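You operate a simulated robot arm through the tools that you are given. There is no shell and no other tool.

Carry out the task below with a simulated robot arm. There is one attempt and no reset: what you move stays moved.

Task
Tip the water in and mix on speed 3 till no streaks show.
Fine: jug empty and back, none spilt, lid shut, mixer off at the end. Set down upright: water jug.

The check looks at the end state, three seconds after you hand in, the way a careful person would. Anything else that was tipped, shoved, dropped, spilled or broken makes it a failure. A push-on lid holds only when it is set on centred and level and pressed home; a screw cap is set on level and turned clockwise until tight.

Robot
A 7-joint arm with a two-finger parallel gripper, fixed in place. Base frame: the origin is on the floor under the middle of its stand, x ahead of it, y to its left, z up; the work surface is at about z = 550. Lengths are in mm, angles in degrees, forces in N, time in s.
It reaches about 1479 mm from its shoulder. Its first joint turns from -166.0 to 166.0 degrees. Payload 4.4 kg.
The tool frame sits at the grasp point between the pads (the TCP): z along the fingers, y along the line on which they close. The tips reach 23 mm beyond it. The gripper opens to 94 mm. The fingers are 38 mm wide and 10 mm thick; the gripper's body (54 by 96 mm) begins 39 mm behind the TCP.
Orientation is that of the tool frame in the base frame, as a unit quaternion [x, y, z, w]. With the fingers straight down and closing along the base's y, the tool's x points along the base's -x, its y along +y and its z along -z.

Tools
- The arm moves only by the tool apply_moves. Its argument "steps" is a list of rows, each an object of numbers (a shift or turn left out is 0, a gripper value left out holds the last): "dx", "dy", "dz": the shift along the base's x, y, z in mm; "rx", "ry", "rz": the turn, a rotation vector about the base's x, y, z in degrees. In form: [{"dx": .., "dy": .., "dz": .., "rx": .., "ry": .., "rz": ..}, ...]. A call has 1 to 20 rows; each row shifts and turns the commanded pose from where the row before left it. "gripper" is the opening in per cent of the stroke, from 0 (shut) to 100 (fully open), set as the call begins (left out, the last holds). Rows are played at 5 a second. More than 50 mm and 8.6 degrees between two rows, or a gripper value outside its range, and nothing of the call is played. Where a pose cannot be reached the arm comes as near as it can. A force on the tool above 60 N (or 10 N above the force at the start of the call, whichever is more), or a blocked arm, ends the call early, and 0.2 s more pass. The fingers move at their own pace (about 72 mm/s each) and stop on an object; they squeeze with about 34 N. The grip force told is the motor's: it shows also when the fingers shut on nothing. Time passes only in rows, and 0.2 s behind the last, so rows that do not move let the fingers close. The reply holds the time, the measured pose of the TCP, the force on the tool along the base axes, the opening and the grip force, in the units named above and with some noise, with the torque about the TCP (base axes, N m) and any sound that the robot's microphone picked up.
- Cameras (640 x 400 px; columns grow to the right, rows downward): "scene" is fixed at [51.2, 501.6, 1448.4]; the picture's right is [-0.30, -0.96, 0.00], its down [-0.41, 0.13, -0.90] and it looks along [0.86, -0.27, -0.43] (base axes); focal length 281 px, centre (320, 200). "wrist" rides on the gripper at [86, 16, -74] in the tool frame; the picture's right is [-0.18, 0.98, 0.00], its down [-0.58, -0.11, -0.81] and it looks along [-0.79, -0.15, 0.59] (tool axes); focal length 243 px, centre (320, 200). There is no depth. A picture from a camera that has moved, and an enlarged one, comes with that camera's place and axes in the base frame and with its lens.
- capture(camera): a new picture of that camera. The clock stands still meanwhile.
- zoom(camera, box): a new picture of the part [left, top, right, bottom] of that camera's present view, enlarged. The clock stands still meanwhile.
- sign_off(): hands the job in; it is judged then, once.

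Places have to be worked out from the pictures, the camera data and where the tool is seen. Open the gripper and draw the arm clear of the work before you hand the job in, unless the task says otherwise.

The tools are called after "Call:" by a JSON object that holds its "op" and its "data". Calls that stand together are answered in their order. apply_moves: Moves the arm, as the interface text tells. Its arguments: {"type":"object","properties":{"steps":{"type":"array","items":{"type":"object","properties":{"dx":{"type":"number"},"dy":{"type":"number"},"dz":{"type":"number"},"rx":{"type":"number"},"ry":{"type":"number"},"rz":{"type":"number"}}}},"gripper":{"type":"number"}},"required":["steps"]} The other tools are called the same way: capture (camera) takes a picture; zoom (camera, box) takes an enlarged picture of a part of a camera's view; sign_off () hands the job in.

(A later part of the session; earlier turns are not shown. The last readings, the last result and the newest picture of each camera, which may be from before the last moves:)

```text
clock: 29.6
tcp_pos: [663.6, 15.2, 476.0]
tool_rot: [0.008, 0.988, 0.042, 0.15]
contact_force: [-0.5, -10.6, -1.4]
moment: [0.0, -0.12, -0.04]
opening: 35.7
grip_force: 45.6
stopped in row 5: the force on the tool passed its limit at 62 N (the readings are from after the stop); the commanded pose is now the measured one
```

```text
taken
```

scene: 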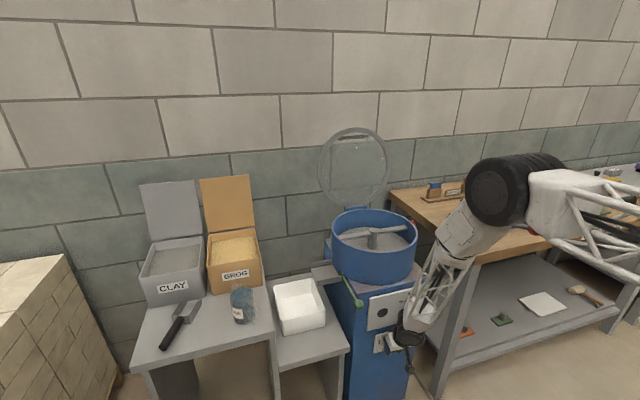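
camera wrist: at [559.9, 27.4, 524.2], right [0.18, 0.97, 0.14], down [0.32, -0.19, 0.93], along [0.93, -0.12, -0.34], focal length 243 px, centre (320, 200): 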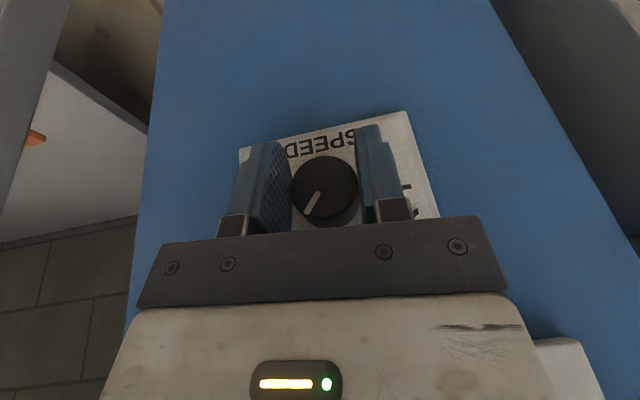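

It stopped at a force limit after about 35° of turn, which may be a stop or just side load. I'll let go, back off and look at the pointer.

Call:
{"op": "apply_moves", "data": {"steps": [{}, {}, {}, {"dx": -15}, {"dx": -20}, {"dx": -15}, {}], "gripper": 100}}

Call:
{"op": "capture", "data": {"camera": "wrist"}}

Call:
{"op": "zoom", "data": {"camera": "wrist", "box": [230, 120, 430, 245]}}

```text
clock: 31.2
tcp_pos: [614.6, 16.4, 475.9]
tool_rot: [0.007, 0.988, 0.042, 0.149]
contact_force: [-0.6, 0.3, 0.1]
moment: [0.03, 0.01, -0.01]
opening: 94.0
grip_force: 0.0
```

```text
taken
camera wrist: at [509.0, 28.3, 523.1], right [0.18, 0.97, 0.14], down [0.32, -0.19, 0.93], along [0.93, -0.12, -0.34], focal length 243 px, centre (320, 200)
```

wrist: 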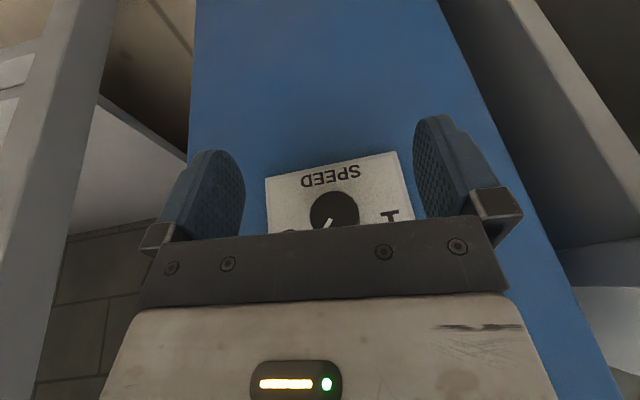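

```text
3.20 times, centred on (330, 182) of wrist
camera zoom: at [509.0, 28.3, 523.1], right [0.18, 0.97, 0.14], down [0.32, -0.19, 0.93], along [0.93, -0.12, -0.34], focal length 776 px, centre (288, 256)
```

zoom: 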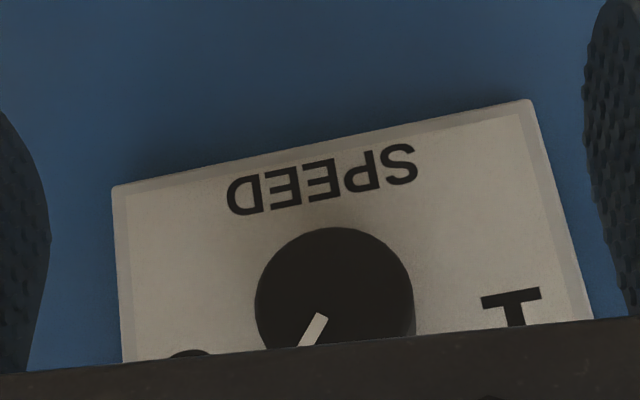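

The pointer has moved to roughly 40° clockwise. I'll rise 60 mm to see it against the 3.

Call:
{"op": "apply_moves", "data": {"steps": [{"dz": 30, "rx": -5}, {"dz": 35}, {}]}}

Call:
{"op": "zoom", "data": {"camera": "wrist", "box": [230, 60, 430, 240]}}

```text
clock: 32.0
tcp_pos: [614.6, 13.3, 543.6]
tool_rot: [0.001, 0.989, -0.001, 0.15]
contact_force: [-0.6, 0.6, -1.2]
moment: [-0.03, 0.02, 0.0]
opening: 94.1
grip_force: 0.1
```

```text
2.22 times, centred on (330, 150) of wrist
camera zoom: at [509.8, 31.4, 589.8], right [0.18, 0.98, 0.05], down [0.32, -0.11, 0.94], along [0.93, -0.15, -0.33], focal length 539 px, centre (298, 311)
```

zoom: 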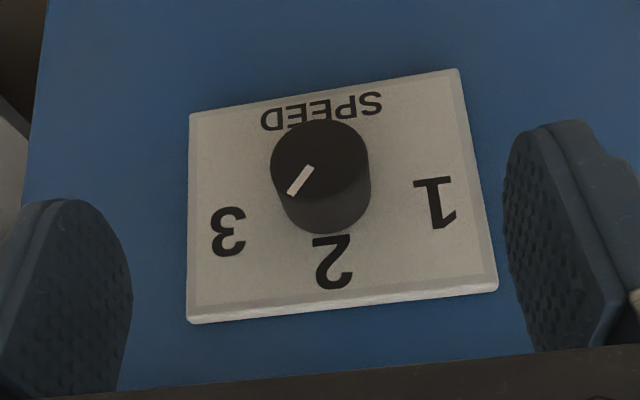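

The pointer sits about 40° round, short of the 3 at roughly 60°. I'll take a second bite: swing left 30° again, regrip the knob and turn further.

Call:
{"op": "apply_moves", "data": {"steps": [{"dz": -20, "dy": 2, "rx": -7.5}, {"dz": -20, "rx": -7.5}, {"dz": -20, "rx": -7.5}, {"dz": -7.6, "rx": -7.5}, {"dx": 15}, {"dx": 15}, {"dx": 10}, {"dx": 9.5}, {}]}}

Call:
{"op": "capture", "data": {"camera": "wrist"}}

```text
clock: 34.0
tcp_pos: [663.4, 17.3, 473.3]
tool_rot: [-0.038, 0.955, -0.256, 0.146]
contact_force: [-0.3, -0.5, 0.1]
moment: [-0.01, -0.01, 0.01]
opening: 94.2
grip_force: 0.0
```

```text
taken
camera wrist: at [558.7, 53.4, 506.3], right [0.18, 0.88, -0.44], down [0.32, 0.38, 0.87], along [0.93, -0.3, -0.21], focal length 243 px, centre (320, 200)
```

wrist: 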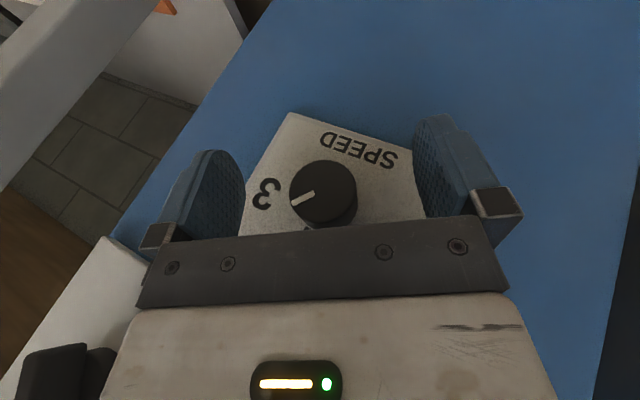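

Call:
{"op": "apply_moves", "data": {"steps": [{}, {}, {}, {}], "gripper": 0}}

```text
clock: 35.0
tcp_pos: [664.4, 15.3, 475.3]
tool_rot: [-0.037, 0.955, -0.257, 0.146]
contact_force: [-4.4, -38.8, 17.0]
moment: [-0.03, -0.06, -0.56]
opening: 35.1
grip_force: 45.4
```

Call:
{"op": "apply_moves", "data": {"steps": [{"dy": -0.5, "dz": 0.3, "rx": 3}, {"dy": -0.3, "dz": 0.2, "rx": 4}, {"rx": 4}, {"rx": 4}]}}

Call:
{"op": "capture", "data": {"camera": "wrist"}}

```text
clock: 35.9
tcp_pos: [663.1, 15.5, 475.9]
tool_rot: [-0.021, 0.977, -0.154, 0.148]
contact_force: [-9.5, -12.5, 15.7]
moment: [-0.6, 0.24, 0.14]
opening: 35.5
grip_force: 44.8
stopped in row 4: the force on the tool passed its limit at 86 N (the readings are from after the stop); the commanded pose is now the measured one
```

```text
taken
camera wrist: at [558.8, 45.2, 514.2], right [0.18, 0.95, -0.25], down [0.32, 0.19, 0.93], along [0.93, -0.25, -0.27], focal length 243 px, centre (320, 200)
```

wrist: 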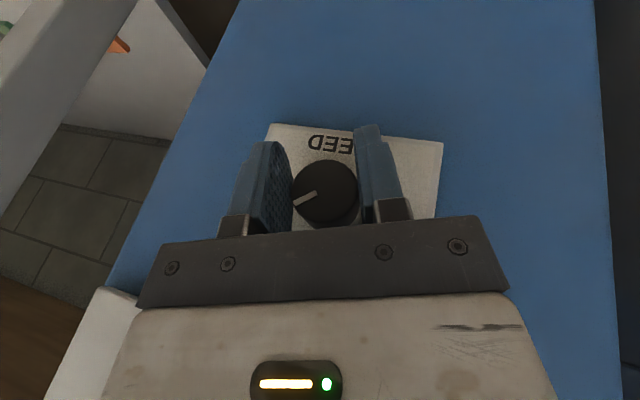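

It turned another 12° before the force limit. I'll relax for a beat and try a few more degrees to tell a stop from side load.

Call:
{"op": "apply_moves", "data": {"steps": [{}, {"rx": 2}, {"rx": 2}, {"rx": 2}]}}

```text
clock: 36.9
tcp_pos: [664.3, 14.1, 474.7]
tool_rot: [-0.013, 0.983, -0.103, 0.149]
contact_force: [-17.4, -31.0, 14.3]
moment: [-0.64, 0.06, -0.09]
opening: 35.8
grip_force: 44.9
```

Call:
{"op": "apply_moves", "data": {"steps": [{"rx": 2}, {"rx": 2}, {"rx": 2}, {}]}}

Call:
{"op": "capture", "data": {"camera": "wrist"}}

```text
clock: 37.6
tcp_pos: [665.3, 15.0, 475.4]
tool_rot: [-0.006, 0.987, -0.065, 0.15]
contact_force: [-5.0, -8.0, 9.3]
moment: [-0.37, 0.26, 0.11]
opening: 35.8
grip_force: 44.9
stopped in row 3: the force on the tool passed its limit at 84 N (the readings are from after the stop); the commanded pose is now the measured one
```

```text
taken
camera wrist: at [559.8, 38.1, 519.4], right [0.18, 0.98, -0.07], down [0.32, 0.01, 0.95], along [0.93, -0.2, -0.31], focal length 243 px, centre (320, 200)
```

wrist: 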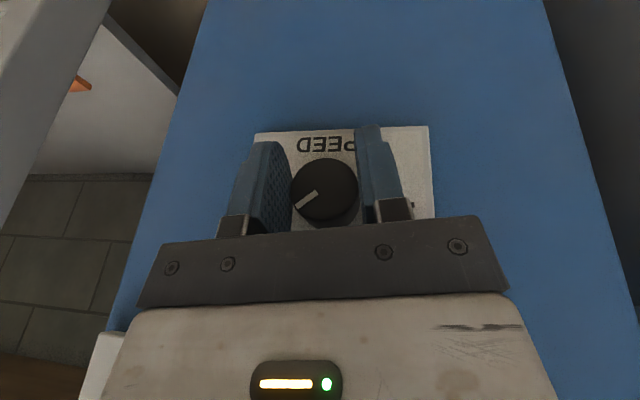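

The pointer slipped slightly in the grip, suggesting a stop. Releasing and backing up to read the dial.

Call:
{"op": "apply_moves", "data": {"steps": [{}, {}, {}, {"dx": -15}, {"dx": -20}, {"dx": -15, "dz": 20, "rx": 7}, {"dz": 45}, {}], "gripper": 100}}

Call:
{"op": "zoom", "data": {"camera": "wrist", "box": [230, 60, 430, 240]}}

Call:
{"op": "capture", "data": {"camera": "scene"}}

```text
clock: 39.4
tcp_pos: [612.8, 13.8, 541.5]
tool_rot: [0.002, 0.989, -0.004, 0.149]
contact_force: [0.3, 0.2, 0.9]
moment: [0.01, 0.02, -0.02]
opening: 93.9
grip_force: 0.1
```

```text
2.22 times, centred on (330, 150) of wrist
camera zoom: at [507.4, 31.2, 587.6], right [0.18, 0.98, 0.05], down [0.32, -0.1, 0.94], along [0.93, -0.16, -0.33], focal length 539 px, centre (298, 311)
```

zoom: 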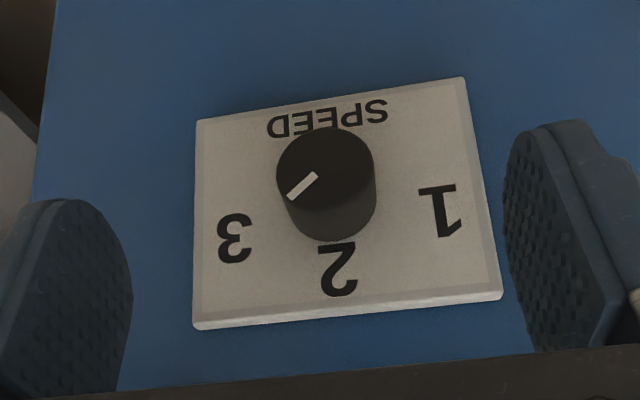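

```text
taken
```

scene: 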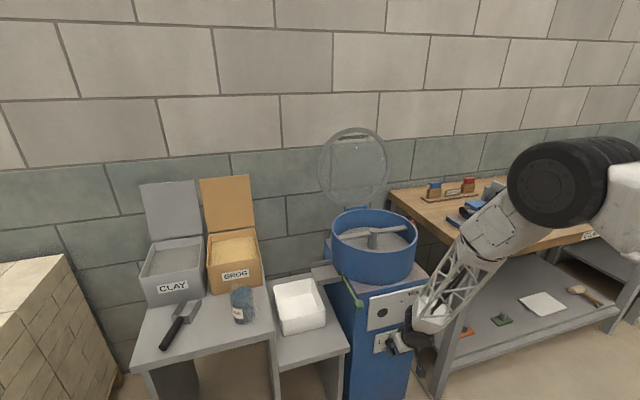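

The pointer now reads about 52°, toward 3. I'll do one more careful grip and a 10° turn, comparing mark against hand, to learn whether this is the end stop.

Call:
{"op": "apply_moves", "data": {"steps": [{"dz": -22, "dy": 1.5, "rx": -7.5}, {"dz": -22, "rx": -7.5}, {"dz": -22}, {"dx": 15}, {"dx": 15}, {"dx": 12}, {"dx": 9}, {}]}}

Call:
{"op": "apply_moves", "data": {"steps": [{}, {}, {}, {}], "gripper": 0}}

Call:
{"op": "zoom", "data": {"camera": "wrist", "box": [240, 120, 400, 240]}}

```text
clock: 41.2
tcp_pos: [665.7, 15.6, 473.7]
tool_rot: [-0.017, 0.98, -0.133, 0.149]
contact_force: [0.0, -0.3, 0.6]
moment: [-0.05, 0.0, 0.01]
opening: 93.7
grip_force: 0.2
```

```text
clock: 42.2
tcp_pos: [666.0, 15.6, 473.5]
tool_rot: [-0.017, 0.98, -0.133, 0.149]
contact_force: [-0.6, -16.3, 5.8]
moment: [-0.04, 0.11, 0.08]
opening: 35.7
grip_force: 45.4
```

```text
3.33 times, centred on (320, 180) of wrist
camera zoom: at [561.1, 43.7, 514.7], right [0.18, 0.96, -0.21], down [0.32, 0.15, 0.94], along [0.93, -0.24, -0.28], focal length 809 px, centre (320, 267)
```

zoom: 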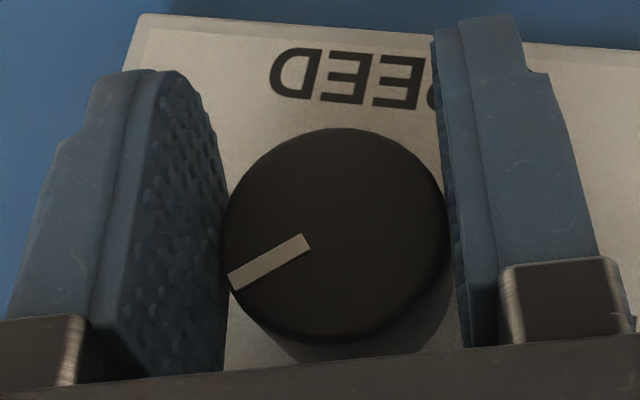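

Call:
{"op": "apply_moves", "data": {"steps": [{"rx": 3}, {"rx": 3}, {"rx": 3}, {}]}}

Call:
{"op": "zoom", "data": {"camera": "wrist", "box": [240, 120, 400, 240]}}

```text
clock: 42.9
tcp_pos: [665.4, 15.8, 474.9]
tool_rot: [-0.006, 0.986, -0.073, 0.149]
contact_force: [-8.5, -13.9, 12.2]
moment: [-0.36, 0.17, 0.32]
opening: 35.7
grip_force: 44.8
stopped in row 3: the force on the tool passed its limit at 64 N (the readings are from after the stop); the commanded pose is now the measured one
```

```text
3.33 times, centred on (320, 180) of wrist
camera zoom: at [561.3, 38.9, 519.0], right [0.18, 0.98, -0.09], down [0.32, 0.03, 0.95], along [0.93, -0.2, -0.3], focal length 809 px, centre (320, 267)
```

zoom: 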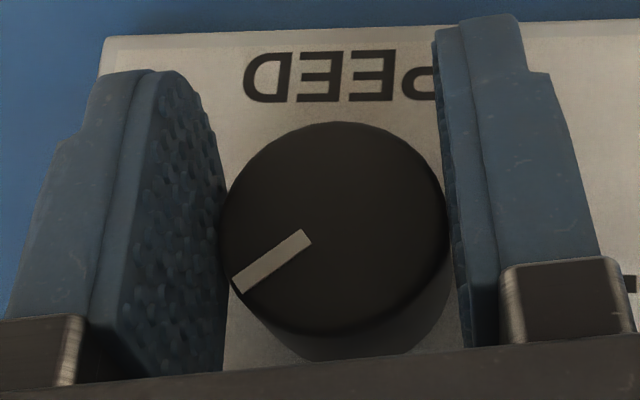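

The hand turned 7° and the mark stayed put on the dial, so the knob is on its end stop at 3. Releasing, backing out and rising to go for the jug.

Call:
{"op": "apply_moves", "data": {"steps": [{}, {}, {}, {"dx": -15}, {"dx": -20}, {"dx": -20, "dz": 20, "rx": 7.5}, {"dz": 45}, {"dz": 45}, {"dz": 45}, {"dz": 45, "ry": 8}, {"dz": 45, "ry": 9}, {"dz": 45}, {"dz": 45}, {"dz": 45}, {"dz": 40}, {"dz": 30}], "gripper": 100}}

```text
refused: row 11 steps farther than a row can; nothing moved
```

Call:
{"op": "apply_moves", "data": {"steps": [{}, {}, {}, {"dx": -15}, {"dx": -20}, {"dx": -20, "dz": 20, "rx": 7.5}, {"dz": 45}, {"dz": 45}, {"dz": 45}, {"dz": 45, "ry": 8}, {"dz": 45, "ry": 8}, {"dz": 45}, {"dz": 45}, {"dz": 45}, {"dz": 40}, {"dz": 30}], "gripper": 100}}

Call:
{"op": "capture", "data": {"camera": "scene"}}

```text
clock: 46.3
tcp_pos: [612.5, 17.8, 924.6]
tool_rot: [0.001, 1.0, -0.008, 0.01]
contact_force: [0.4, -0.3, -0.2]
moment: [-0.01, 0.0, 0.02]
opening: 94.3
grip_force: 0.0
```

```text
taken
```

scene: 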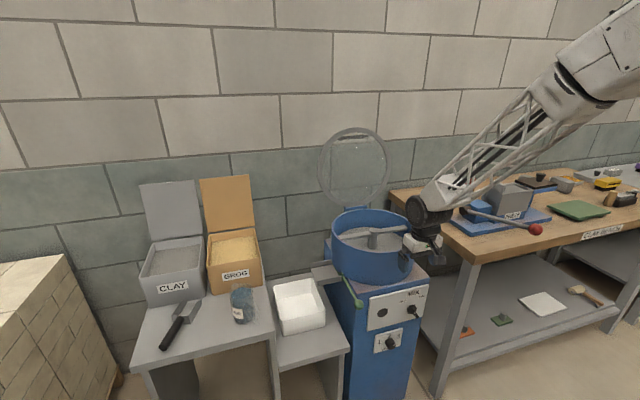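

Tool is straight down at (612, 18, 925). I'll carry it over to above the jug at (748, 537), yawed 34.5° so the fingers close across the handle–spout line.

Call:
{"op": "apply_moves", "data": {"steps": [{"dz": 20, "rx": 0.9, "ry": 1.15}, {"dx": 11.3, "dy": 43.3, "dz": 2}, {"dx": 11.3, "dy": 43.3, "dz": 2, "rz": 3.45}, {"dx": 11.3, "dy": 43.3, "dz": 2, "rz": 3.45}, {"dx": 11.3, "dy": 43.3, "dz": 2, "rz": 3.45}, {"dx": 11.3, "dy": 43.3, "dz": 2, "rz": 3.45}, {"dx": 11.3, "dy": 43.3, "dz": 2, "rz": 3.45}, {"dx": 11.3, "dy": 43.3, "dz": 2, "rz": 3.45}, {"dx": 11.3, "dy": 43.3, "dz": 2, "rz": 3.45}, {"dx": 11.3, "dy": 43.3, "dz": 0, "rz": 3.45}, {"dx": 11.3, "dy": 43.3, "dz": 0, "rz": 3.45}, {"dx": 11.3, "dy": 43.3, "dz": 0, "rz": 3.45}, {"dx": 11.3, "dy": 43.3, "dz": 0}, {}]}}

Call:
{"op": "capture", "data": {"camera": "wrist"}}

Call:
{"op": "capture", "data": {"camera": "scene"}}

```text
clock: 49.3
tcp_pos: [746.9, 539.8, 961.9]
tool_rot: [-0.296, 0.955, -0.001, 0.001]
contact_force: [0.5, -0.2, 1.3]
moment: [0.0, 0.0, -0.01]
opening: 93.7
grip_force: 0.0
```

```text
taken
camera wrist: at [666.2, 504.7, 1036.8], right [-0.4, 0.92, 0.0], down [0.54, 0.24, 0.81], along [0.74, 0.32, -0.59], focal length 243 px, centre (320, 200)
```

wrist: 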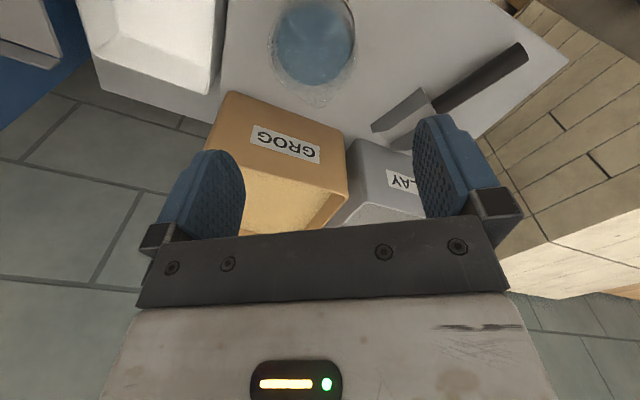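

```text
taken
```

scene: 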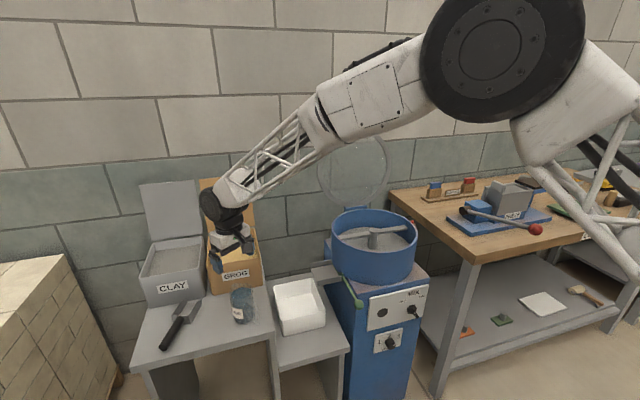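

Call:
{"op": "zoom", "data": {"camera": "wrist", "box": [250, 0, 380, 110]}}

Call:
{"op": "zoom", "data": {"camera": "scene", "box": [190, 230, 290, 330]}}

```text
3.64 times, centred on (315, 55) of wrist
camera zoom: at [666.2, 504.7, 1036.8], right [-0.4, 0.92, 0.0], down [0.54, 0.24, 0.81], along [0.74, 0.32, -0.59], focal length 882 px, centre (338, 727)
```

zoom: 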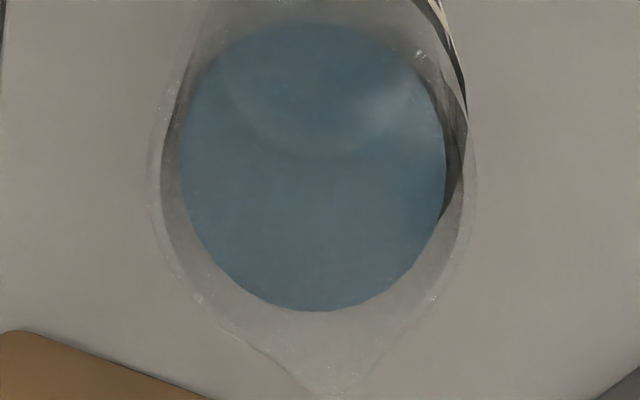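

```text
4.00 times, centred on (240, 280) of scene
camera zoom: at [51.2, 501.6, 1448.4], right [-0.3, -0.96, 0.0], down [-0.41, 0.13, -0.9], along [0.86, -0.27, -0.43], focal length 1125 px, centre (640, -120)
```

zoom: 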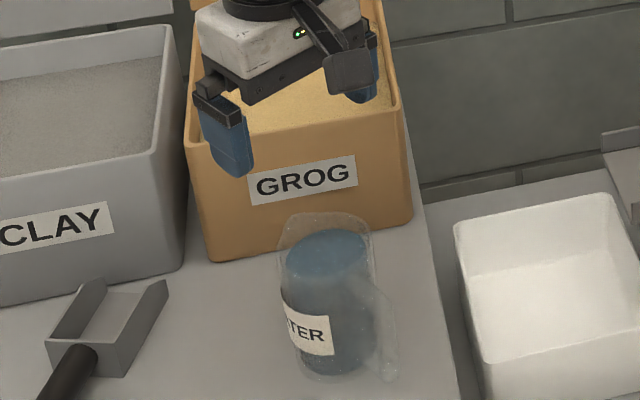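

The jug axis comes to (747.5, 535.5), spout at about 32°, rim z≈835, body about 68 mm wide. I'll centre over it and descend to TCP z=809, which leaves the palm about 12 mm above the rim.

Call:
{"op": "apply_moves", "data": {"steps": [{"dx": 0.6, "dy": -4.3}, {"dz": -30}, {"dz": -30}, {"dz": -30}, {}]}}

Call:
{"op": "capture", "data": {"camera": "wrist"}}

Call:
{"op": "zoom", "data": {"camera": "scene", "box": [190, 230, 290, 330]}}

```text
clock: 50.5
tcp_pos: [745.1, 534.6, 870.8]
tool_rot: [-0.295, 0.955, -0.001, 0.001]
contact_force: [-0.2, 0.1, 0.0]
moment: [0.0, 0.02, -0.05]
opening: 94.0
grip_force: 0.1
```

```text
taken
camera wrist: at [664.1, 498.9, 945.9], right [-0.4, 0.92, 0.0], down [0.54, 0.24, 0.81], along [0.74, 0.32, -0.59], focal length 243 px, centre (320, 200)
```

wrist: 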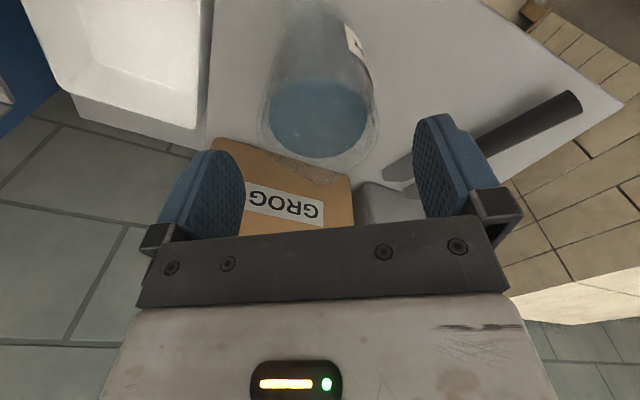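

```text
4.00 times, centred on (240, 280) of scene
camera zoom: at [51.2, 501.6, 1448.4], right [-0.3, -0.96, 0.0], down [-0.41, 0.13, -0.9], along [0.86, -0.27, -0.43], focal length 1125 px, centre (640, -120)
```

zoom: 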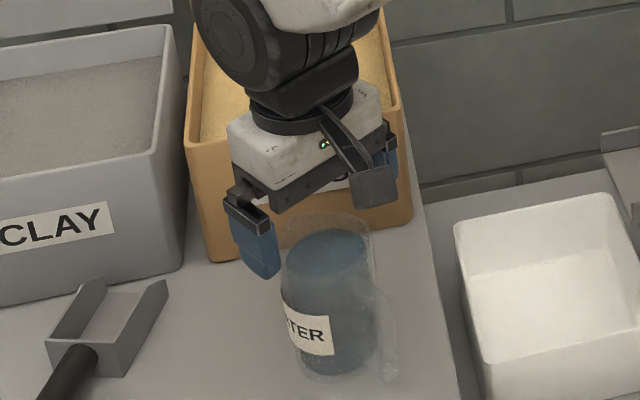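

The jug lies centred under the hand, within a millimetre. Descending the last 62 mm in short steps.

Call:
{"op": "apply_moves", "data": {"steps": [{"dx": 0.7, "dy": 0.5, "dz": -20}, {"dz": -20}, {"dz": -12}, {"dz": -10}, {}]}}

Call:
{"op": "capture", "data": {"camera": "wrist"}}

Call:
{"op": "zoom", "data": {"camera": "scene", "box": [190, 230, 290, 330]}}

```text
clock: 51.7
tcp_pos: [746.0, 531.9, 808.2]
tool_rot: [-0.295, 0.956, 0.0, 0.002]
contact_force: [0.7, -0.1, -0.8]
moment: [0.02, -0.05, 0.04]
opening: 94.0
grip_force: 0.0
```

```text
taken
camera wrist: at [665.6, 496.9, 884.1], right [-0.4, 0.92, 0.0], down [0.54, 0.24, 0.81], along [0.74, 0.32, -0.59], focal length 243 px, centre (320, 200)
```

wrist: 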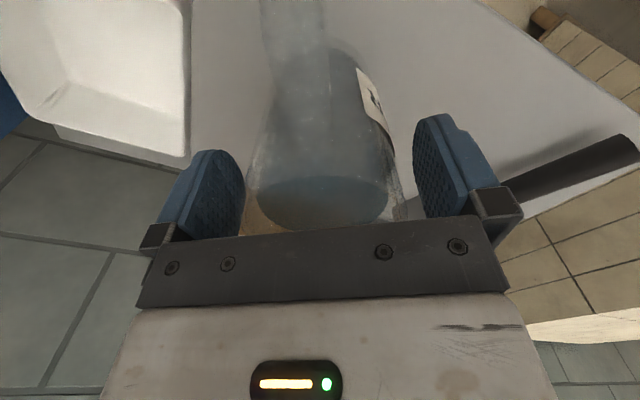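

```text
4.00 times, centred on (240, 280) of scene
camera zoom: at [51.2, 501.6, 1448.4], right [-0.3, -0.96, 0.0], down [-0.41, 0.13, -0.9], along [0.86, -0.27, -0.43], focal length 1125 px, centre (640, -120)
```

zoom: 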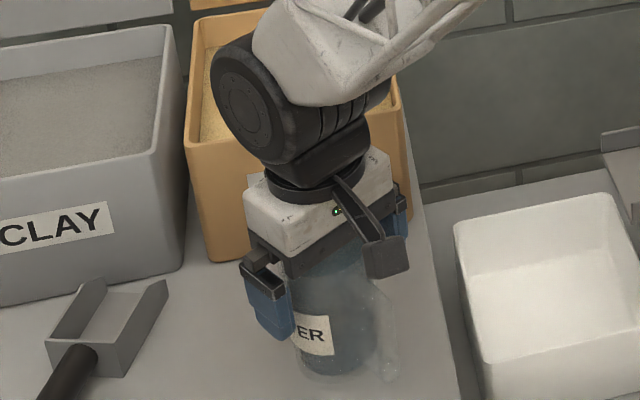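

Fingers straddle the jug with the palm just clear of the rim and no contact. I'll close most of the way first, then fully.

Call:
{"op": "apply_moves", "data": {"steps": [{}, {}], "gripper": 78}}

Call:
{"op": "apply_moves", "data": {"steps": [{}, {}, {}, {}], "gripper": 30}}

Call:
{"op": "capture", "data": {"camera": "wrist"}}

```text
clock: 52.3
tcp_pos: [746.6, 532.4, 809.2]
tool_rot: [-0.295, 0.955, 0.0, 0.001]
contact_force: [0.2, -0.1, 0.3]
moment: [0.0, -0.01, 0.02]
opening: 73.4
grip_force: 0.1
```

```text
clock: 53.3
tcp_pos: [747.3, 531.9, 809.5]
tool_rot: [-0.295, 0.956, 0.0, 0.001]
contact_force: [-0.3, 0.4, 1.1]
moment: [-0.02, 0.04, 0.02]
opening: 61.9
grip_force: 34.1
```

```text
taken
camera wrist: at [665.6, 496.9, 884.3], right [-0.4, 0.92, 0.0], down [0.54, 0.24, 0.81], along [0.74, 0.32, -0.59], focal length 243 px, centre (320, 200)
```

wrist: 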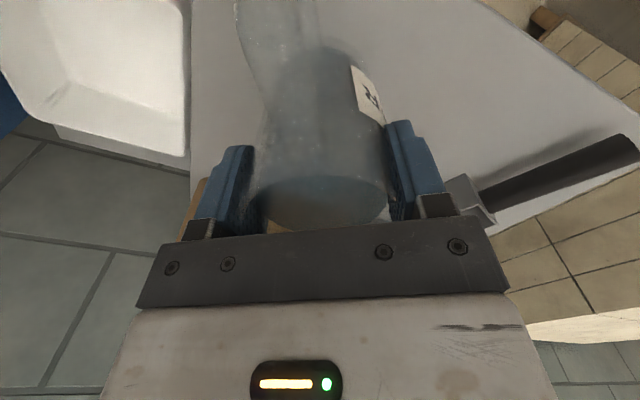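

The jug is gripped at 62 mm opening with 34 N. Lifting slowly and straight up.

Call:
{"op": "apply_moves", "data": {"steps": [{"dz": 3}, {"dz": 6}, {"dz": 8}, {"dz": 8}, {"dz": 5}, {}]}}

Call:
{"op": "zoom", "data": {"camera": "scene", "box": [190, 230, 290, 330]}}

```text
clock: 54.7
tcp_pos: [746.9, 532.5, 838.8]
tool_rot: [-0.295, 0.955, -0.001, 0.001]
contact_force: [0.8, -0.3, -4.5]
moment: [0.05, -0.08, 0.01]
opening: 62.0
grip_force: 33.7
```

```text
4.00 times, centred on (240, 280) of scene
camera zoom: at [51.2, 501.6, 1448.4], right [-0.3, -0.96, 0.0], down [-0.41, 0.13, -0.9], along [0.86, -0.27, -0.43], focal length 1125 px, centre (640, -120)
```

zoom: 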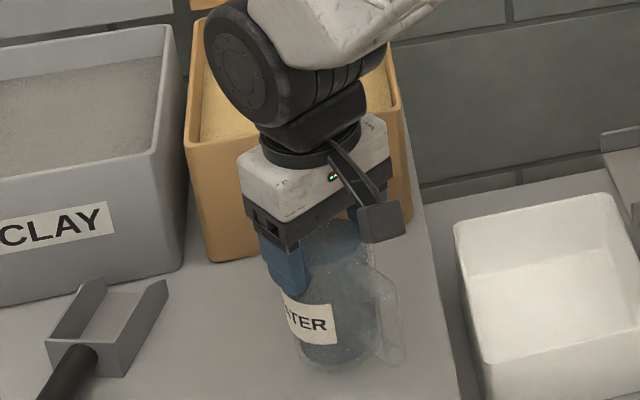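

The jug hangs steady, about 0.46 kg. My plan is to carry it upright to the bowl's +y/-x quarter and pour toward +y, clear of the mixing bar at x≈885 and the open lid. First I'll lift it gently.

Call:
{"op": "apply_moves", "data": {"steps": [{"dz": 8}, {"dz": 14}, {"dz": 20}, {"dz": 20}, {"dz": 20}, {"dz": 20}, {"dz": 20}, {"dz": 20}, {"dz": 20}, {"dz": 15}, {"dz": 10}, {"dz": 4}, {}]}}

Call:
{"op": "apply_moves", "data": {"steps": [{"rz": 3}, {"rz": 5}, {"rz": 6}, {"rz": 6}, {"rz": 6}, {"rz": 6}, {"rz": 6}, {"rz": 6}, {"rz": 5}, {"rz": 4}, {"rz": 2.5}, {}]}}

Call:
{"op": "capture", "data": {"camera": "scene"}}

Call:
{"op": "capture", "data": {"camera": "wrist"}}

```text
clock: 57.5
tcp_pos: [747.5, 531.9, 1029.4]
tool_rot: [-0.295, 0.956, -0.001, 0.001]
contact_force: [-0.3, 0.2, -4.8]
moment: [0.01, -0.06, 0.0]
opening: 61.9
grip_force: 34.4
```

```text
clock: 60.1
tcp_pos: [748.9, 531.6, 1030.4]
tool_rot: [-0.707, 0.708, 0.0, 0.002]
contact_force: [0.5, 0.3, -4.0]
moment: [0.05, 0.02, 0.01]
opening: 62.1
grip_force: 33.6
```

```text
taken
```

scene: 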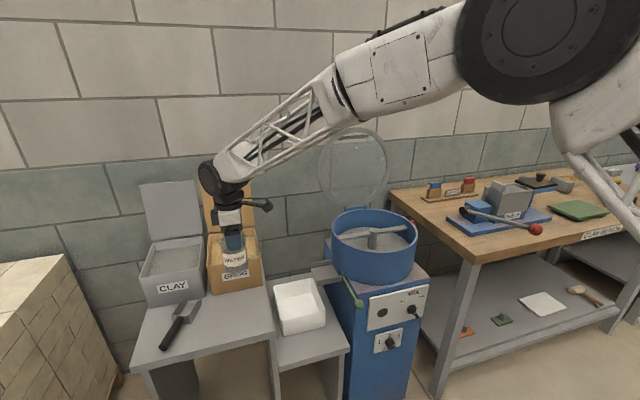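

```text
taken
camera wrist: at [731.2, 445.1, 1105.4], right [-0.98, 0.19, 0.0], down [0.11, 0.58, 0.81], along [0.15, 0.79, -0.59], focal length 243 px, centre (320, 200)
```

wrist: 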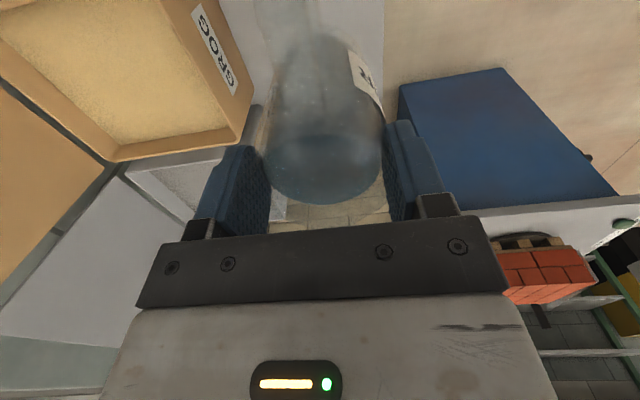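

Upright yaw to 90° works and the spout now faces +y. I'll carry the jug smoothly across to about (820, 40), its bottom about 48 mm above the bowl rim.

Call:
{"op": "apply_moves", "data": {"steps": [{"dx": 4, "dy": -8}, {"dx": 4, "dy": -18}, {"dx": 4, "dy": -28}, {"dx": 4, "dy": -33}, {"dx": 4, "dy": -33}, {"dx": 4, "dy": -33}, {"dx": 4, "dy": -33}, {"dx": 4, "dy": -33}, {"dx": 4, "dy": -33}, {"dx": 4, "dy": -33}, {"dx": 4, "dy": -33}, {"dx": 4, "dy": -33}, {"dx": 4, "dy": -33}, {"dx": 4, "dy": -33}, {"dx": 4, "dy": -28}, {"dx": 4, "dy": -22}, {"dx": 4, "dy": -15}, {"dx": 4, "dy": -10}, {}]}}

Call:
{"op": "capture", "data": {"camera": "scene"}}

Call:
{"op": "capture", "data": {"camera": "wrist"}}

```text
clock: 64.1
tcp_pos: [821.0, 39.2, 1030.3]
tool_rot: [-0.706, 0.708, 0.001, 0.0]
contact_force: [-0.3, 0.5, -4.0]
moment: [0.02, -0.02, 0.05]
opening: 62.0
grip_force: 34.5
```

```text
taken
```

scene: 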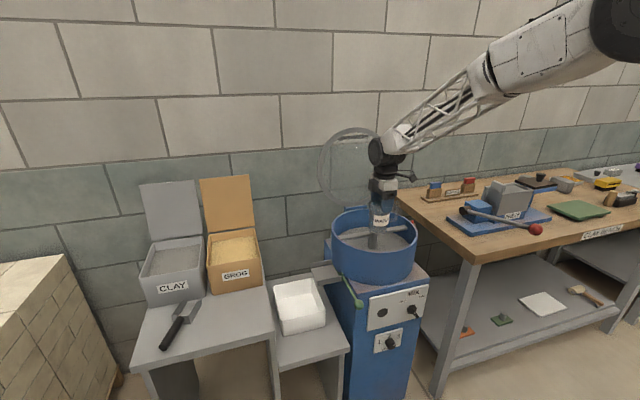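

```text
taken
camera wrist: at [804.1, -47.2, 1106.0], right [-0.98, 0.19, 0.0], down [0.11, 0.58, 0.81], along [0.15, 0.79, -0.59], focal length 243 px, centre (320, 200)
```

wrist: 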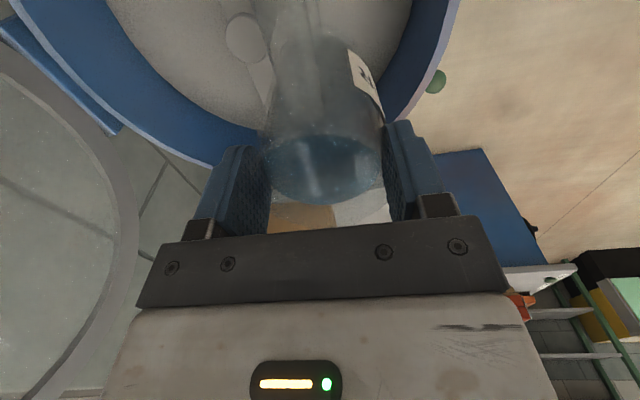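

Call:
{"op": "zoom", "data": {"camera": "scene", "box": [310, 170, 450, 290]}}

```text
3.33 times, centred on (380, 230) of scene
camera zoom: at [51.2, 501.6, 1448.4], right [-0.3, -0.96, 0.0], down [-0.41, 0.13, -0.9], along [0.86, -0.27, -0.43], focal length 938 px, centre (120, 100)
```

zoom: 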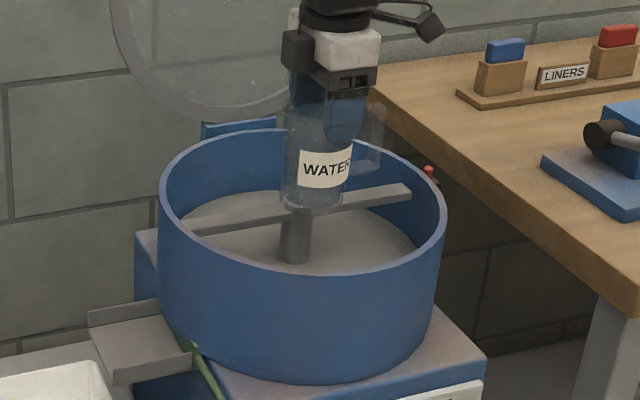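

The jug hangs upright over the bowl. I'll start with a 20° tilt toward +y, still short of pouring, to check the arm follows.

Call:
{"op": "apply_moves", "data": {"steps": [{"rx": -3, "dz": -6}, {"rx": -4, "dz": -8}, {"rx": -5, "dz": -8}, {"rx": -5, "dz": -8}, {"rx": -3, "dz": -5}, {}]}}

Call:
{"op": "zoom", "data": {"camera": "scene", "box": [310, 130, 450, 290]}}

```text
clock: 65.5
tcp_pos: [819.9, 38.8, 996.1]
tool_rot: [-0.695, 0.698, -0.123, -0.121]
contact_force: [0.1, 0.2, -3.5]
moment: [0.14, -0.01, 0.01]
opening: 62.3
grip_force: 33.8
```

```text
2.50 times, centred on (380, 210) of scene
camera zoom: at [51.2, 501.6, 1448.4], right [-0.3, -0.96, 0.0], down [-0.41, 0.13, -0.9], along [0.86, -0.27, -0.43], focal length 703 px, centre (170, 175)
```

zoom: 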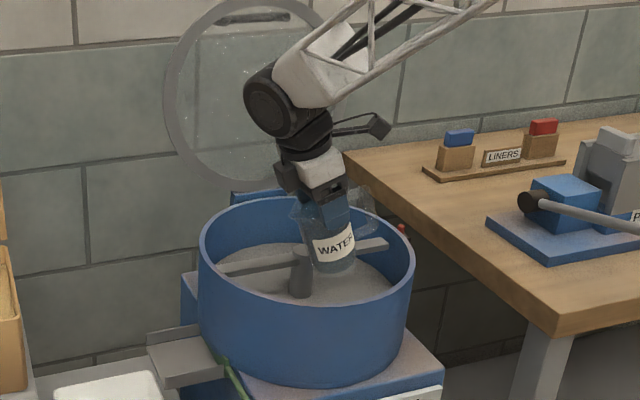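

The arm follows cleanly and the jug holds in the grip. Continuing the tilt slowly to about 47° to begin the pour.

Call:
{"op": "apply_moves", "data": {"steps": [{"rx": -3, "dz": -2}, {"rx": -3, "dz": -2}, {"rx": -3, "dz": -2}, {"rx": -3, "dz": -2}, {"rx": -3, "dz": -2}, {"rx": -3, "dz": -2}, {"rx": -3, "dz": -2}, {"rx": -3, "dz": -1}, {"rx": -3}, {}]}}

Call:
{"op": "zoom", "data": {"camera": "scene", "box": [310, 130, 450, 290]}}

Call:
{"op": "capture", "data": {"camera": "wrist"}}

```text
clock: 67.7
tcp_pos: [819.7, 40.0, 978.8]
tool_rot: [-0.648, 0.65, -0.282, -0.28]
contact_force: [0.4, -0.6, -3.1]
moment: [0.19, -0.01, 0.04]
opening: 62.2
grip_force: 34.2
```

```text
2.50 times, centred on (380, 210) of scene
camera zoom: at [51.2, 501.6, 1448.4], right [-0.3, -0.96, 0.0], down [-0.41, 0.13, -0.9], along [0.86, -0.27, -0.43], focal length 703 px, centre (170, 175)
```

zoom: 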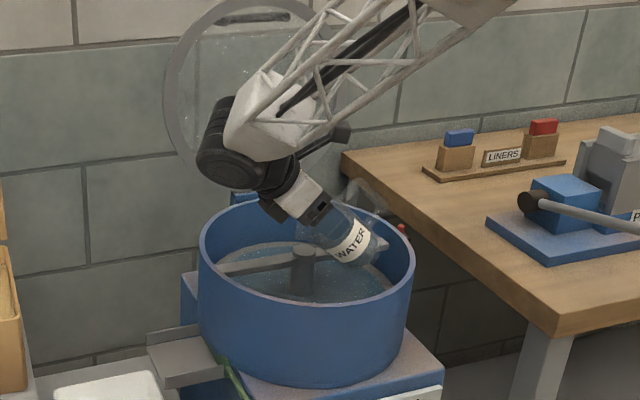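

```text
taken
camera wrist: at [803.7, 35.3, 1094.5], right [-0.98, 0.13, -0.14], down [0.11, 0.99, 0.13], along [0.15, 0.11, -0.98], focal length 243 px, centre (320, 200)
```

wrist: 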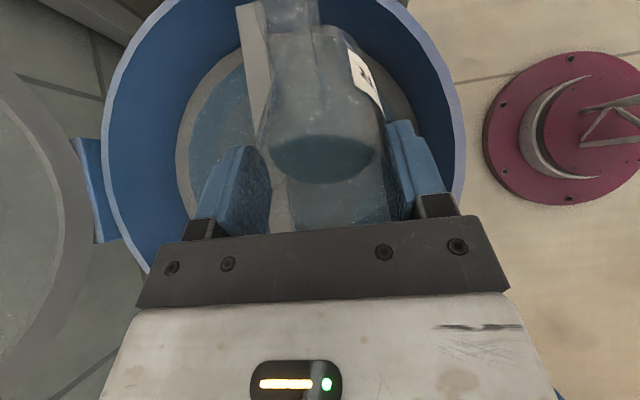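

Water is running into the bowl and pooling on the mix, with nothing outside. Tilting on to about 80°, rising slightly for hand clearance.

Call:
{"op": "apply_moves", "data": {"steps": [{"rx": -3}, {"rx": -3}, {"rx": -3}, {"rx": -3}, {"rx": -3, "dz": 1}, {"rx": -3, "dz": 1}, {"rx": -3, "dz": 1}, {"rx": -3, "dz": 2}, {"rx": -3, "dz": 2}, {"rx": -3, "dz": 2}, {"rx": -3, "dz": 2}, {}]}}

Call:
{"op": "zoom", "data": {"camera": "scene", "box": [310, 130, 450, 290]}}

Call:
{"op": "capture", "data": {"camera": "wrist"}}

```text
clock: 70.3
tcp_pos: [819.5, 39.2, 990.2]
tool_rot: [-0.542, 0.542, -0.456, -0.453]
contact_force: [-0.1, 0.9, -1.1]
moment: [0.09, 0.0, -0.01]
opening: 61.7
grip_force: 34.2
```

```text
2.50 times, centred on (380, 210) of scene
camera zoom: at [51.2, 501.6, 1448.4], right [-0.3, -0.96, 0.0], down [-0.41, 0.13, -0.9], along [0.86, -0.27, -0.43], focal length 703 px, centre (170, 175)
```

zoom: 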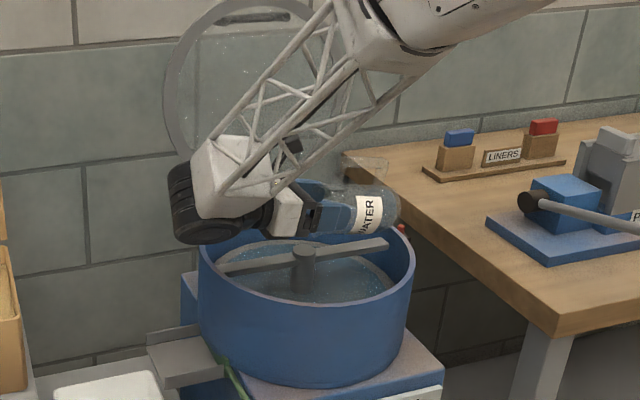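

```text
taken
camera wrist: at [803.0, 97.9, 1090.0], right [-0.98, 0.03, -0.19], down [0.11, 0.9, -0.43], along [0.15, -0.44, -0.88], focal length 243 px, centre (320, 200)
```

wrist: 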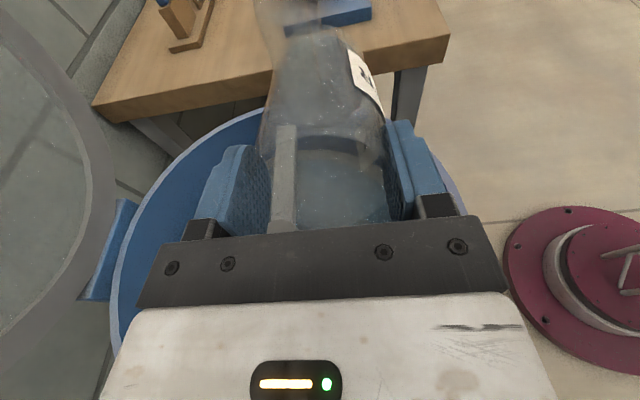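

The force is down to about 1.1 N, so the jug is nearly empty. I'll tilt past horizontal to about 113° to drain it, raising the hand for clearance over the rim.

Call:
{"op": "apply_moves", "data": {"steps": [{"rx": -3, "dz": 3}, {"rx": -3, "dz": 3}, {"rx": -3, "dz": 3}, {"rx": -3, "dz": 3}, {"rx": -3, "dz": 3}, {"rx": -3, "dz": 3}, {"rx": -3, "dz": 3}, {"rx": -3, "dz": 3}, {"rx": -3, "dz": 3}, {"rx": -3, "dz": 3}, {"rx": -3, "dz": 3}, {}, {}]}}

Call:
{"op": "zoom", "data": {"camera": "scene", "box": [310, 130, 450, 290]}}

Call:
{"op": "capture", "data": {"camera": "wrist"}}

```text
clock: 73.1
tcp_pos: [828.8, 41.5, 1028.5]
tool_rot: [0.402, -0.402, 0.583, 0.58]
contact_force: [-0.2, -1.4, -1.6]
moment: [0.07, 0.0, -0.02]
opening: 62.0
grip_force: 34.4
out of reach, approached as far as the arm can: row 11
```

```text
2.50 times, centred on (380, 210) of scene
camera zoom: at [51.2, 501.6, 1448.4], right [-0.3, -0.96, 0.0], down [-0.41, 0.13, -0.9], along [0.86, -0.27, -0.43], focal length 703 px, centre (170, 175)
```

zoom: 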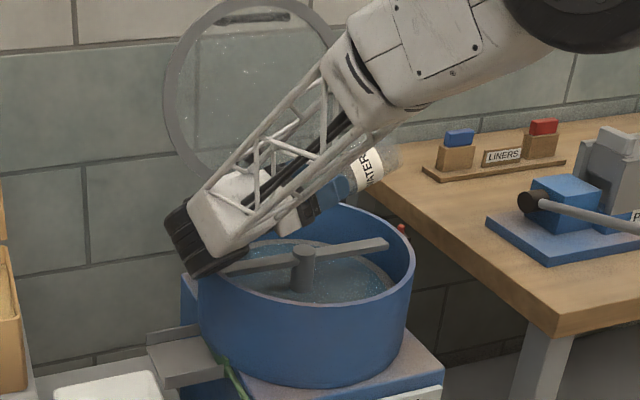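

```text
taken
camera wrist: at [811.6, 141.5, 1083.4], right [-0.98, -0.07, -0.17], down [0.11, 0.55, -0.83], along [0.15, -0.83, -0.53], focal length 243 px, centre (320, 200)
```

wrist: 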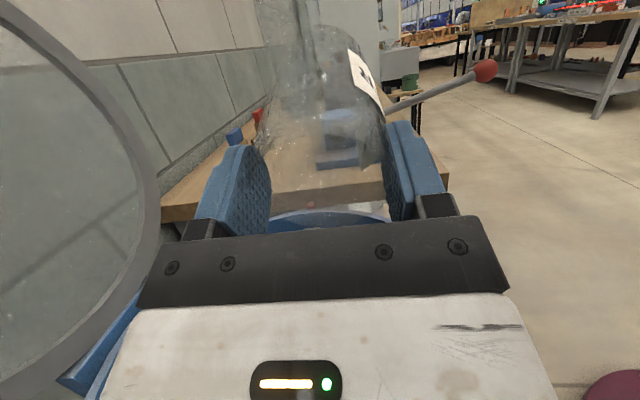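

The jug looks clear and empty at 110°. I'll zoom to check for leftover water before turning it upright.

Call:
{"op": "zoom", "data": {"camera": "wrist", "box": [230, 0, 420, 220]}}

Call:
{"op": "zoom", "data": {"camera": "scene", "box": [330, 220, 430, 290]}}

```text
1.82 times, centred on (325, 110) of wrist
camera zoom: at [811.6, 141.5, 1083.4], right [-0.98, -0.07, -0.17], down [0.11, 0.55, -0.83], along [0.15, -0.83, -0.53], focal length 441 px, centre (311, 364)
```

zoom: 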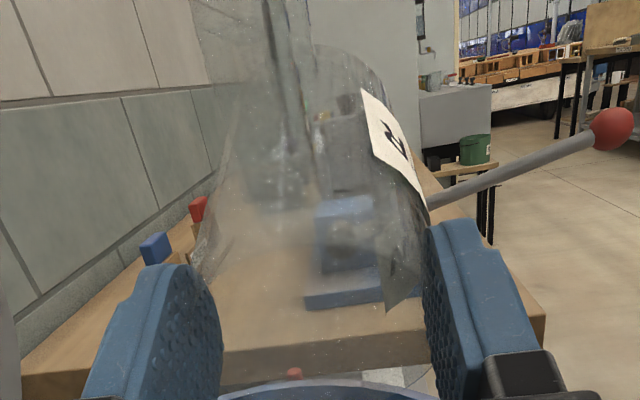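

```text
5.71 times, centred on (380, 255) of scene
camera zoom: at [51.2, 501.6, 1448.4], right [-0.3, -0.96, 0.0], down [-0.41, 0.13, -0.9], along [0.86, -0.27, -0.43], focal length 1607 px, centre (-23, -114)
```

zoom: 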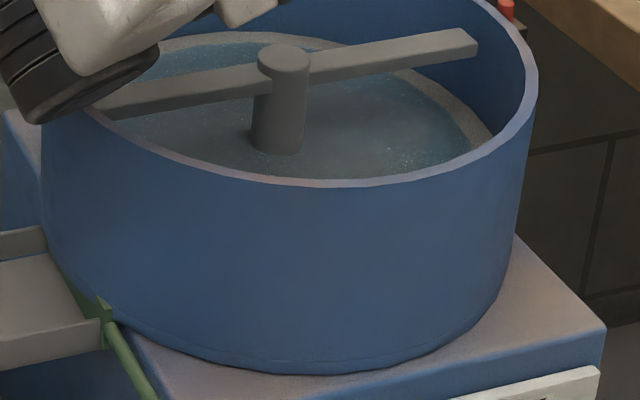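

The jug is empty and the water lies in the bowl. Turning it upright over the bowl.

Call:
{"op": "apply_moves", "data": {"steps": [{"rx": 3, "dx": -2}, {"rx": 5.5, "dx": -2}, {"rx": 6, "dx": -2}, {"rx": 6, "dx": -2}, {"rx": 6}, {"rx": 6}, {"rx": 6}, {"rx": 6}, {"rx": 6}, {"rx": 6}, {"rx": 6}, {"rx": 6}, {"rx": 6}, {"rx": 6}, {"rx": 6, "dz": 3}, {"rx": 6, "dz": 3}, {"rx": 6, "dz": 3}, {"rx": 6, "dz": 3}, {"rx": 4}, {"rx": 2.2}]}}

Call:
{"op": "capture", "data": {"camera": "scene"}}

Call:
{"op": "capture", "data": {"camera": "wrist"}}

```text
clock: 77.3
tcp_pos: [820.5, 41.1, 1040.4]
tool_rot: [-0.706, 0.708, -0.014, -0.012]
contact_force: [0.1, -1.0, -1.2]
moment: [0.03, 0.0, -0.01]
opening: 61.8
grip_force: 33.9
```

```text
taken
```

scene: 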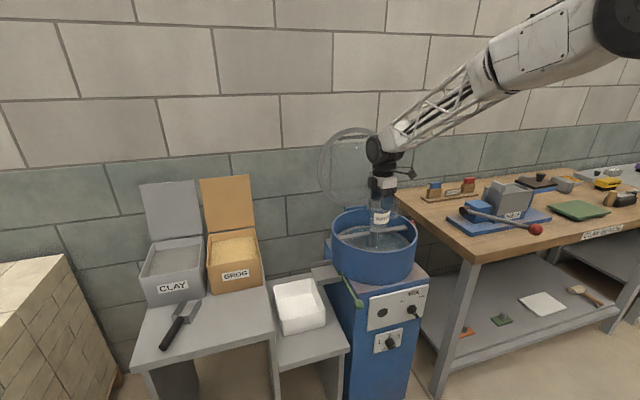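

```text
taken
camera wrist: at [803.9, -42.8, 1118.9], right [-0.98, 0.19, -0.01], down [0.11, 0.61, 0.78], along [0.15, 0.77, -0.62], focal length 243 px, centre (320, 200)
```

wrist: 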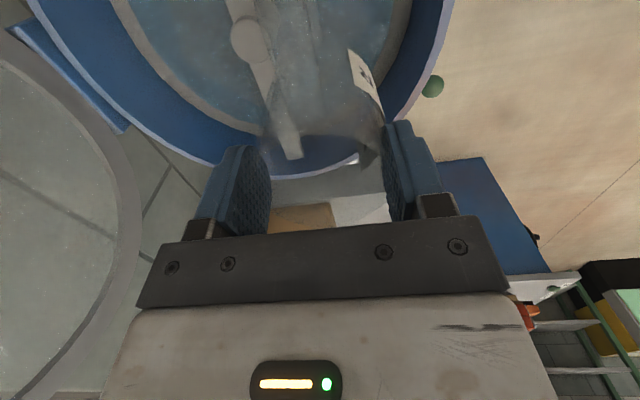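

It's upright apart from about 2°, which I'll trim. Then I'll carry the empty jug back to its spot while undoing the yaw.

Call:
{"op": "apply_moves", "data": {"steps": [{"rx": 2.1}, {"dx": -5, "dy": 25}, {"dx": -5, "dy": 36, "rz": -4}, {"dx": -5, "dy": 36, "rz": -4}, {"dx": -5, "dy": 36, "rz": -4}, {"dx": -5, "dy": 36, "rz": -5}, {"dx": -5, "dy": 36, "rz": -5}, {"dx": -5, "dy": 36, "rz": -5}, {"dx": -5, "dy": 36, "rz": -5}, {"dx": -5, "dy": 36, "rz": -5}, {"dx": -5, "dy": 36, "rz": -5}, {"dx": -5, "dy": 36, "rz": -5}, {"dx": -5, "dy": 36, "rz": -5}, {"dx": -5, "dy": 36, "rz": -3.5}, {"dx": -5, "dy": 25}, {"dx": -3, "dy": 9}, {}, {}]}}

Call:
{"op": "capture", "data": {"camera": "wrist"}}

Call:
{"op": "capture", "data": {"camera": "scene"}}

```text
clock: 81.1
tcp_pos: [748.5, 531.1, 1038.0]
tool_rot: [-0.295, 0.956, -0.001, -0.001]
contact_force: [-0.4, 0.3, -1.4]
moment: [0.03, 0.0, 0.01]
opening: 62.0
grip_force: 34.3
```

```text
taken
camera wrist: at [667.4, 496.2, 1114.3], right [-0.4, 0.92, 0.0], down [0.54, 0.24, 0.81], along [0.74, 0.32, -0.59], focal length 243 px, centre (320, 200)
```

wrist: 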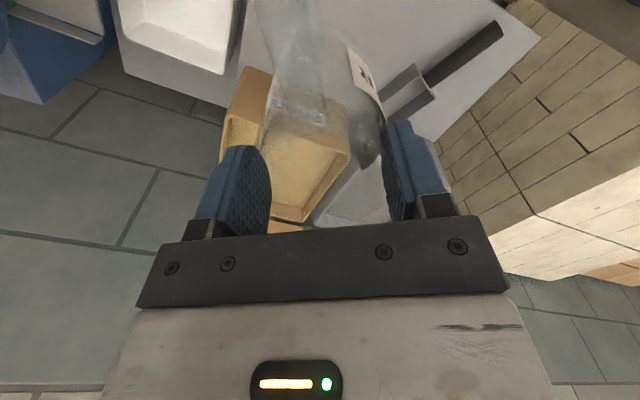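

```text
taken
```

scene: 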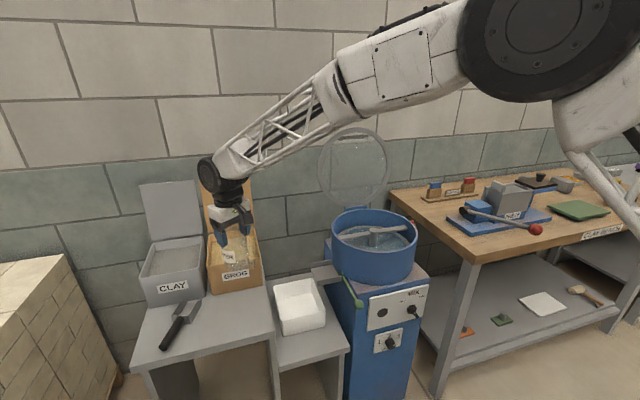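

Back above the jug's place, hand straight. Descending to about 10 mm above the table.

Call:
{"op": "apply_moves", "data": {"steps": [{"dz": -20}, {"dz": -35}, {"dz": -35}, {"dz": -35}, {"dz": -35}, {"dz": -30}, {"dz": -15}, {"dz": -10}, {}]}}

Call:
{"op": "zoom", "data": {"camera": "scene", "box": [190, 250, 290, 330]}}

Call:
{"op": "capture", "data": {"camera": "wrist"}}

```text
clock: 83.1
tcp_pos: [748.6, 531.3, 827.0]
tool_rot: [-0.295, 0.956, 0.0, 0.001]
contact_force: [3.7, 3.8, 27.8]
moment: [0.02, -0.08, -0.02]
opening: 62.3
grip_force: 34.1
```

```text
5.00 times, centred on (240, 290) of scene
camera zoom: at [51.2, 501.6, 1448.4], right [-0.3, -0.96, 0.0], down [-0.41, 0.13, -0.9], along [0.86, -0.27, -0.43], focal length 1406 px, centre (720, -250)
```

zoom: 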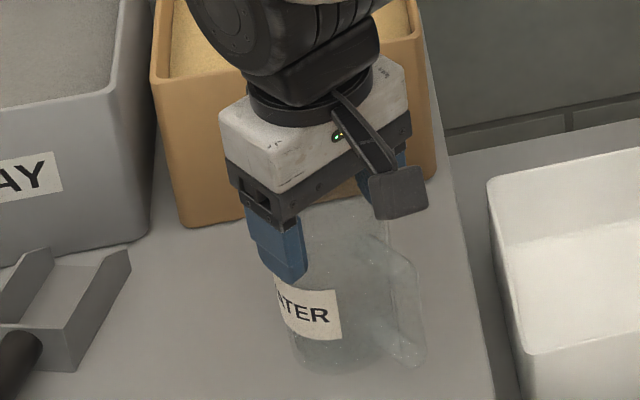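

```text
taken
camera wrist: at [668.2, 496.8, 902.3], right [-0.4, 0.92, 0.0], down [0.54, 0.24, 0.81], along [0.74, 0.32, -0.59], focal length 243 px, centre (320, 200)
```

wrist: 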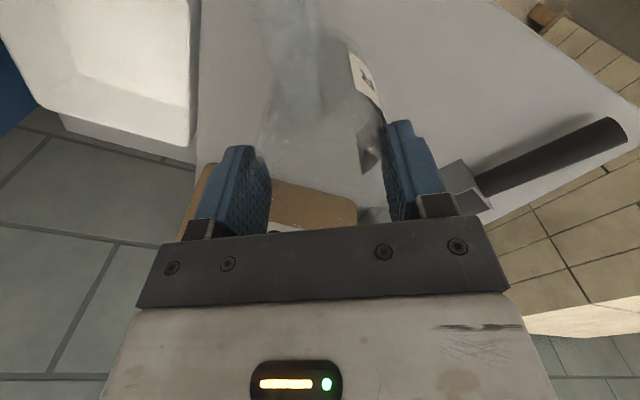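

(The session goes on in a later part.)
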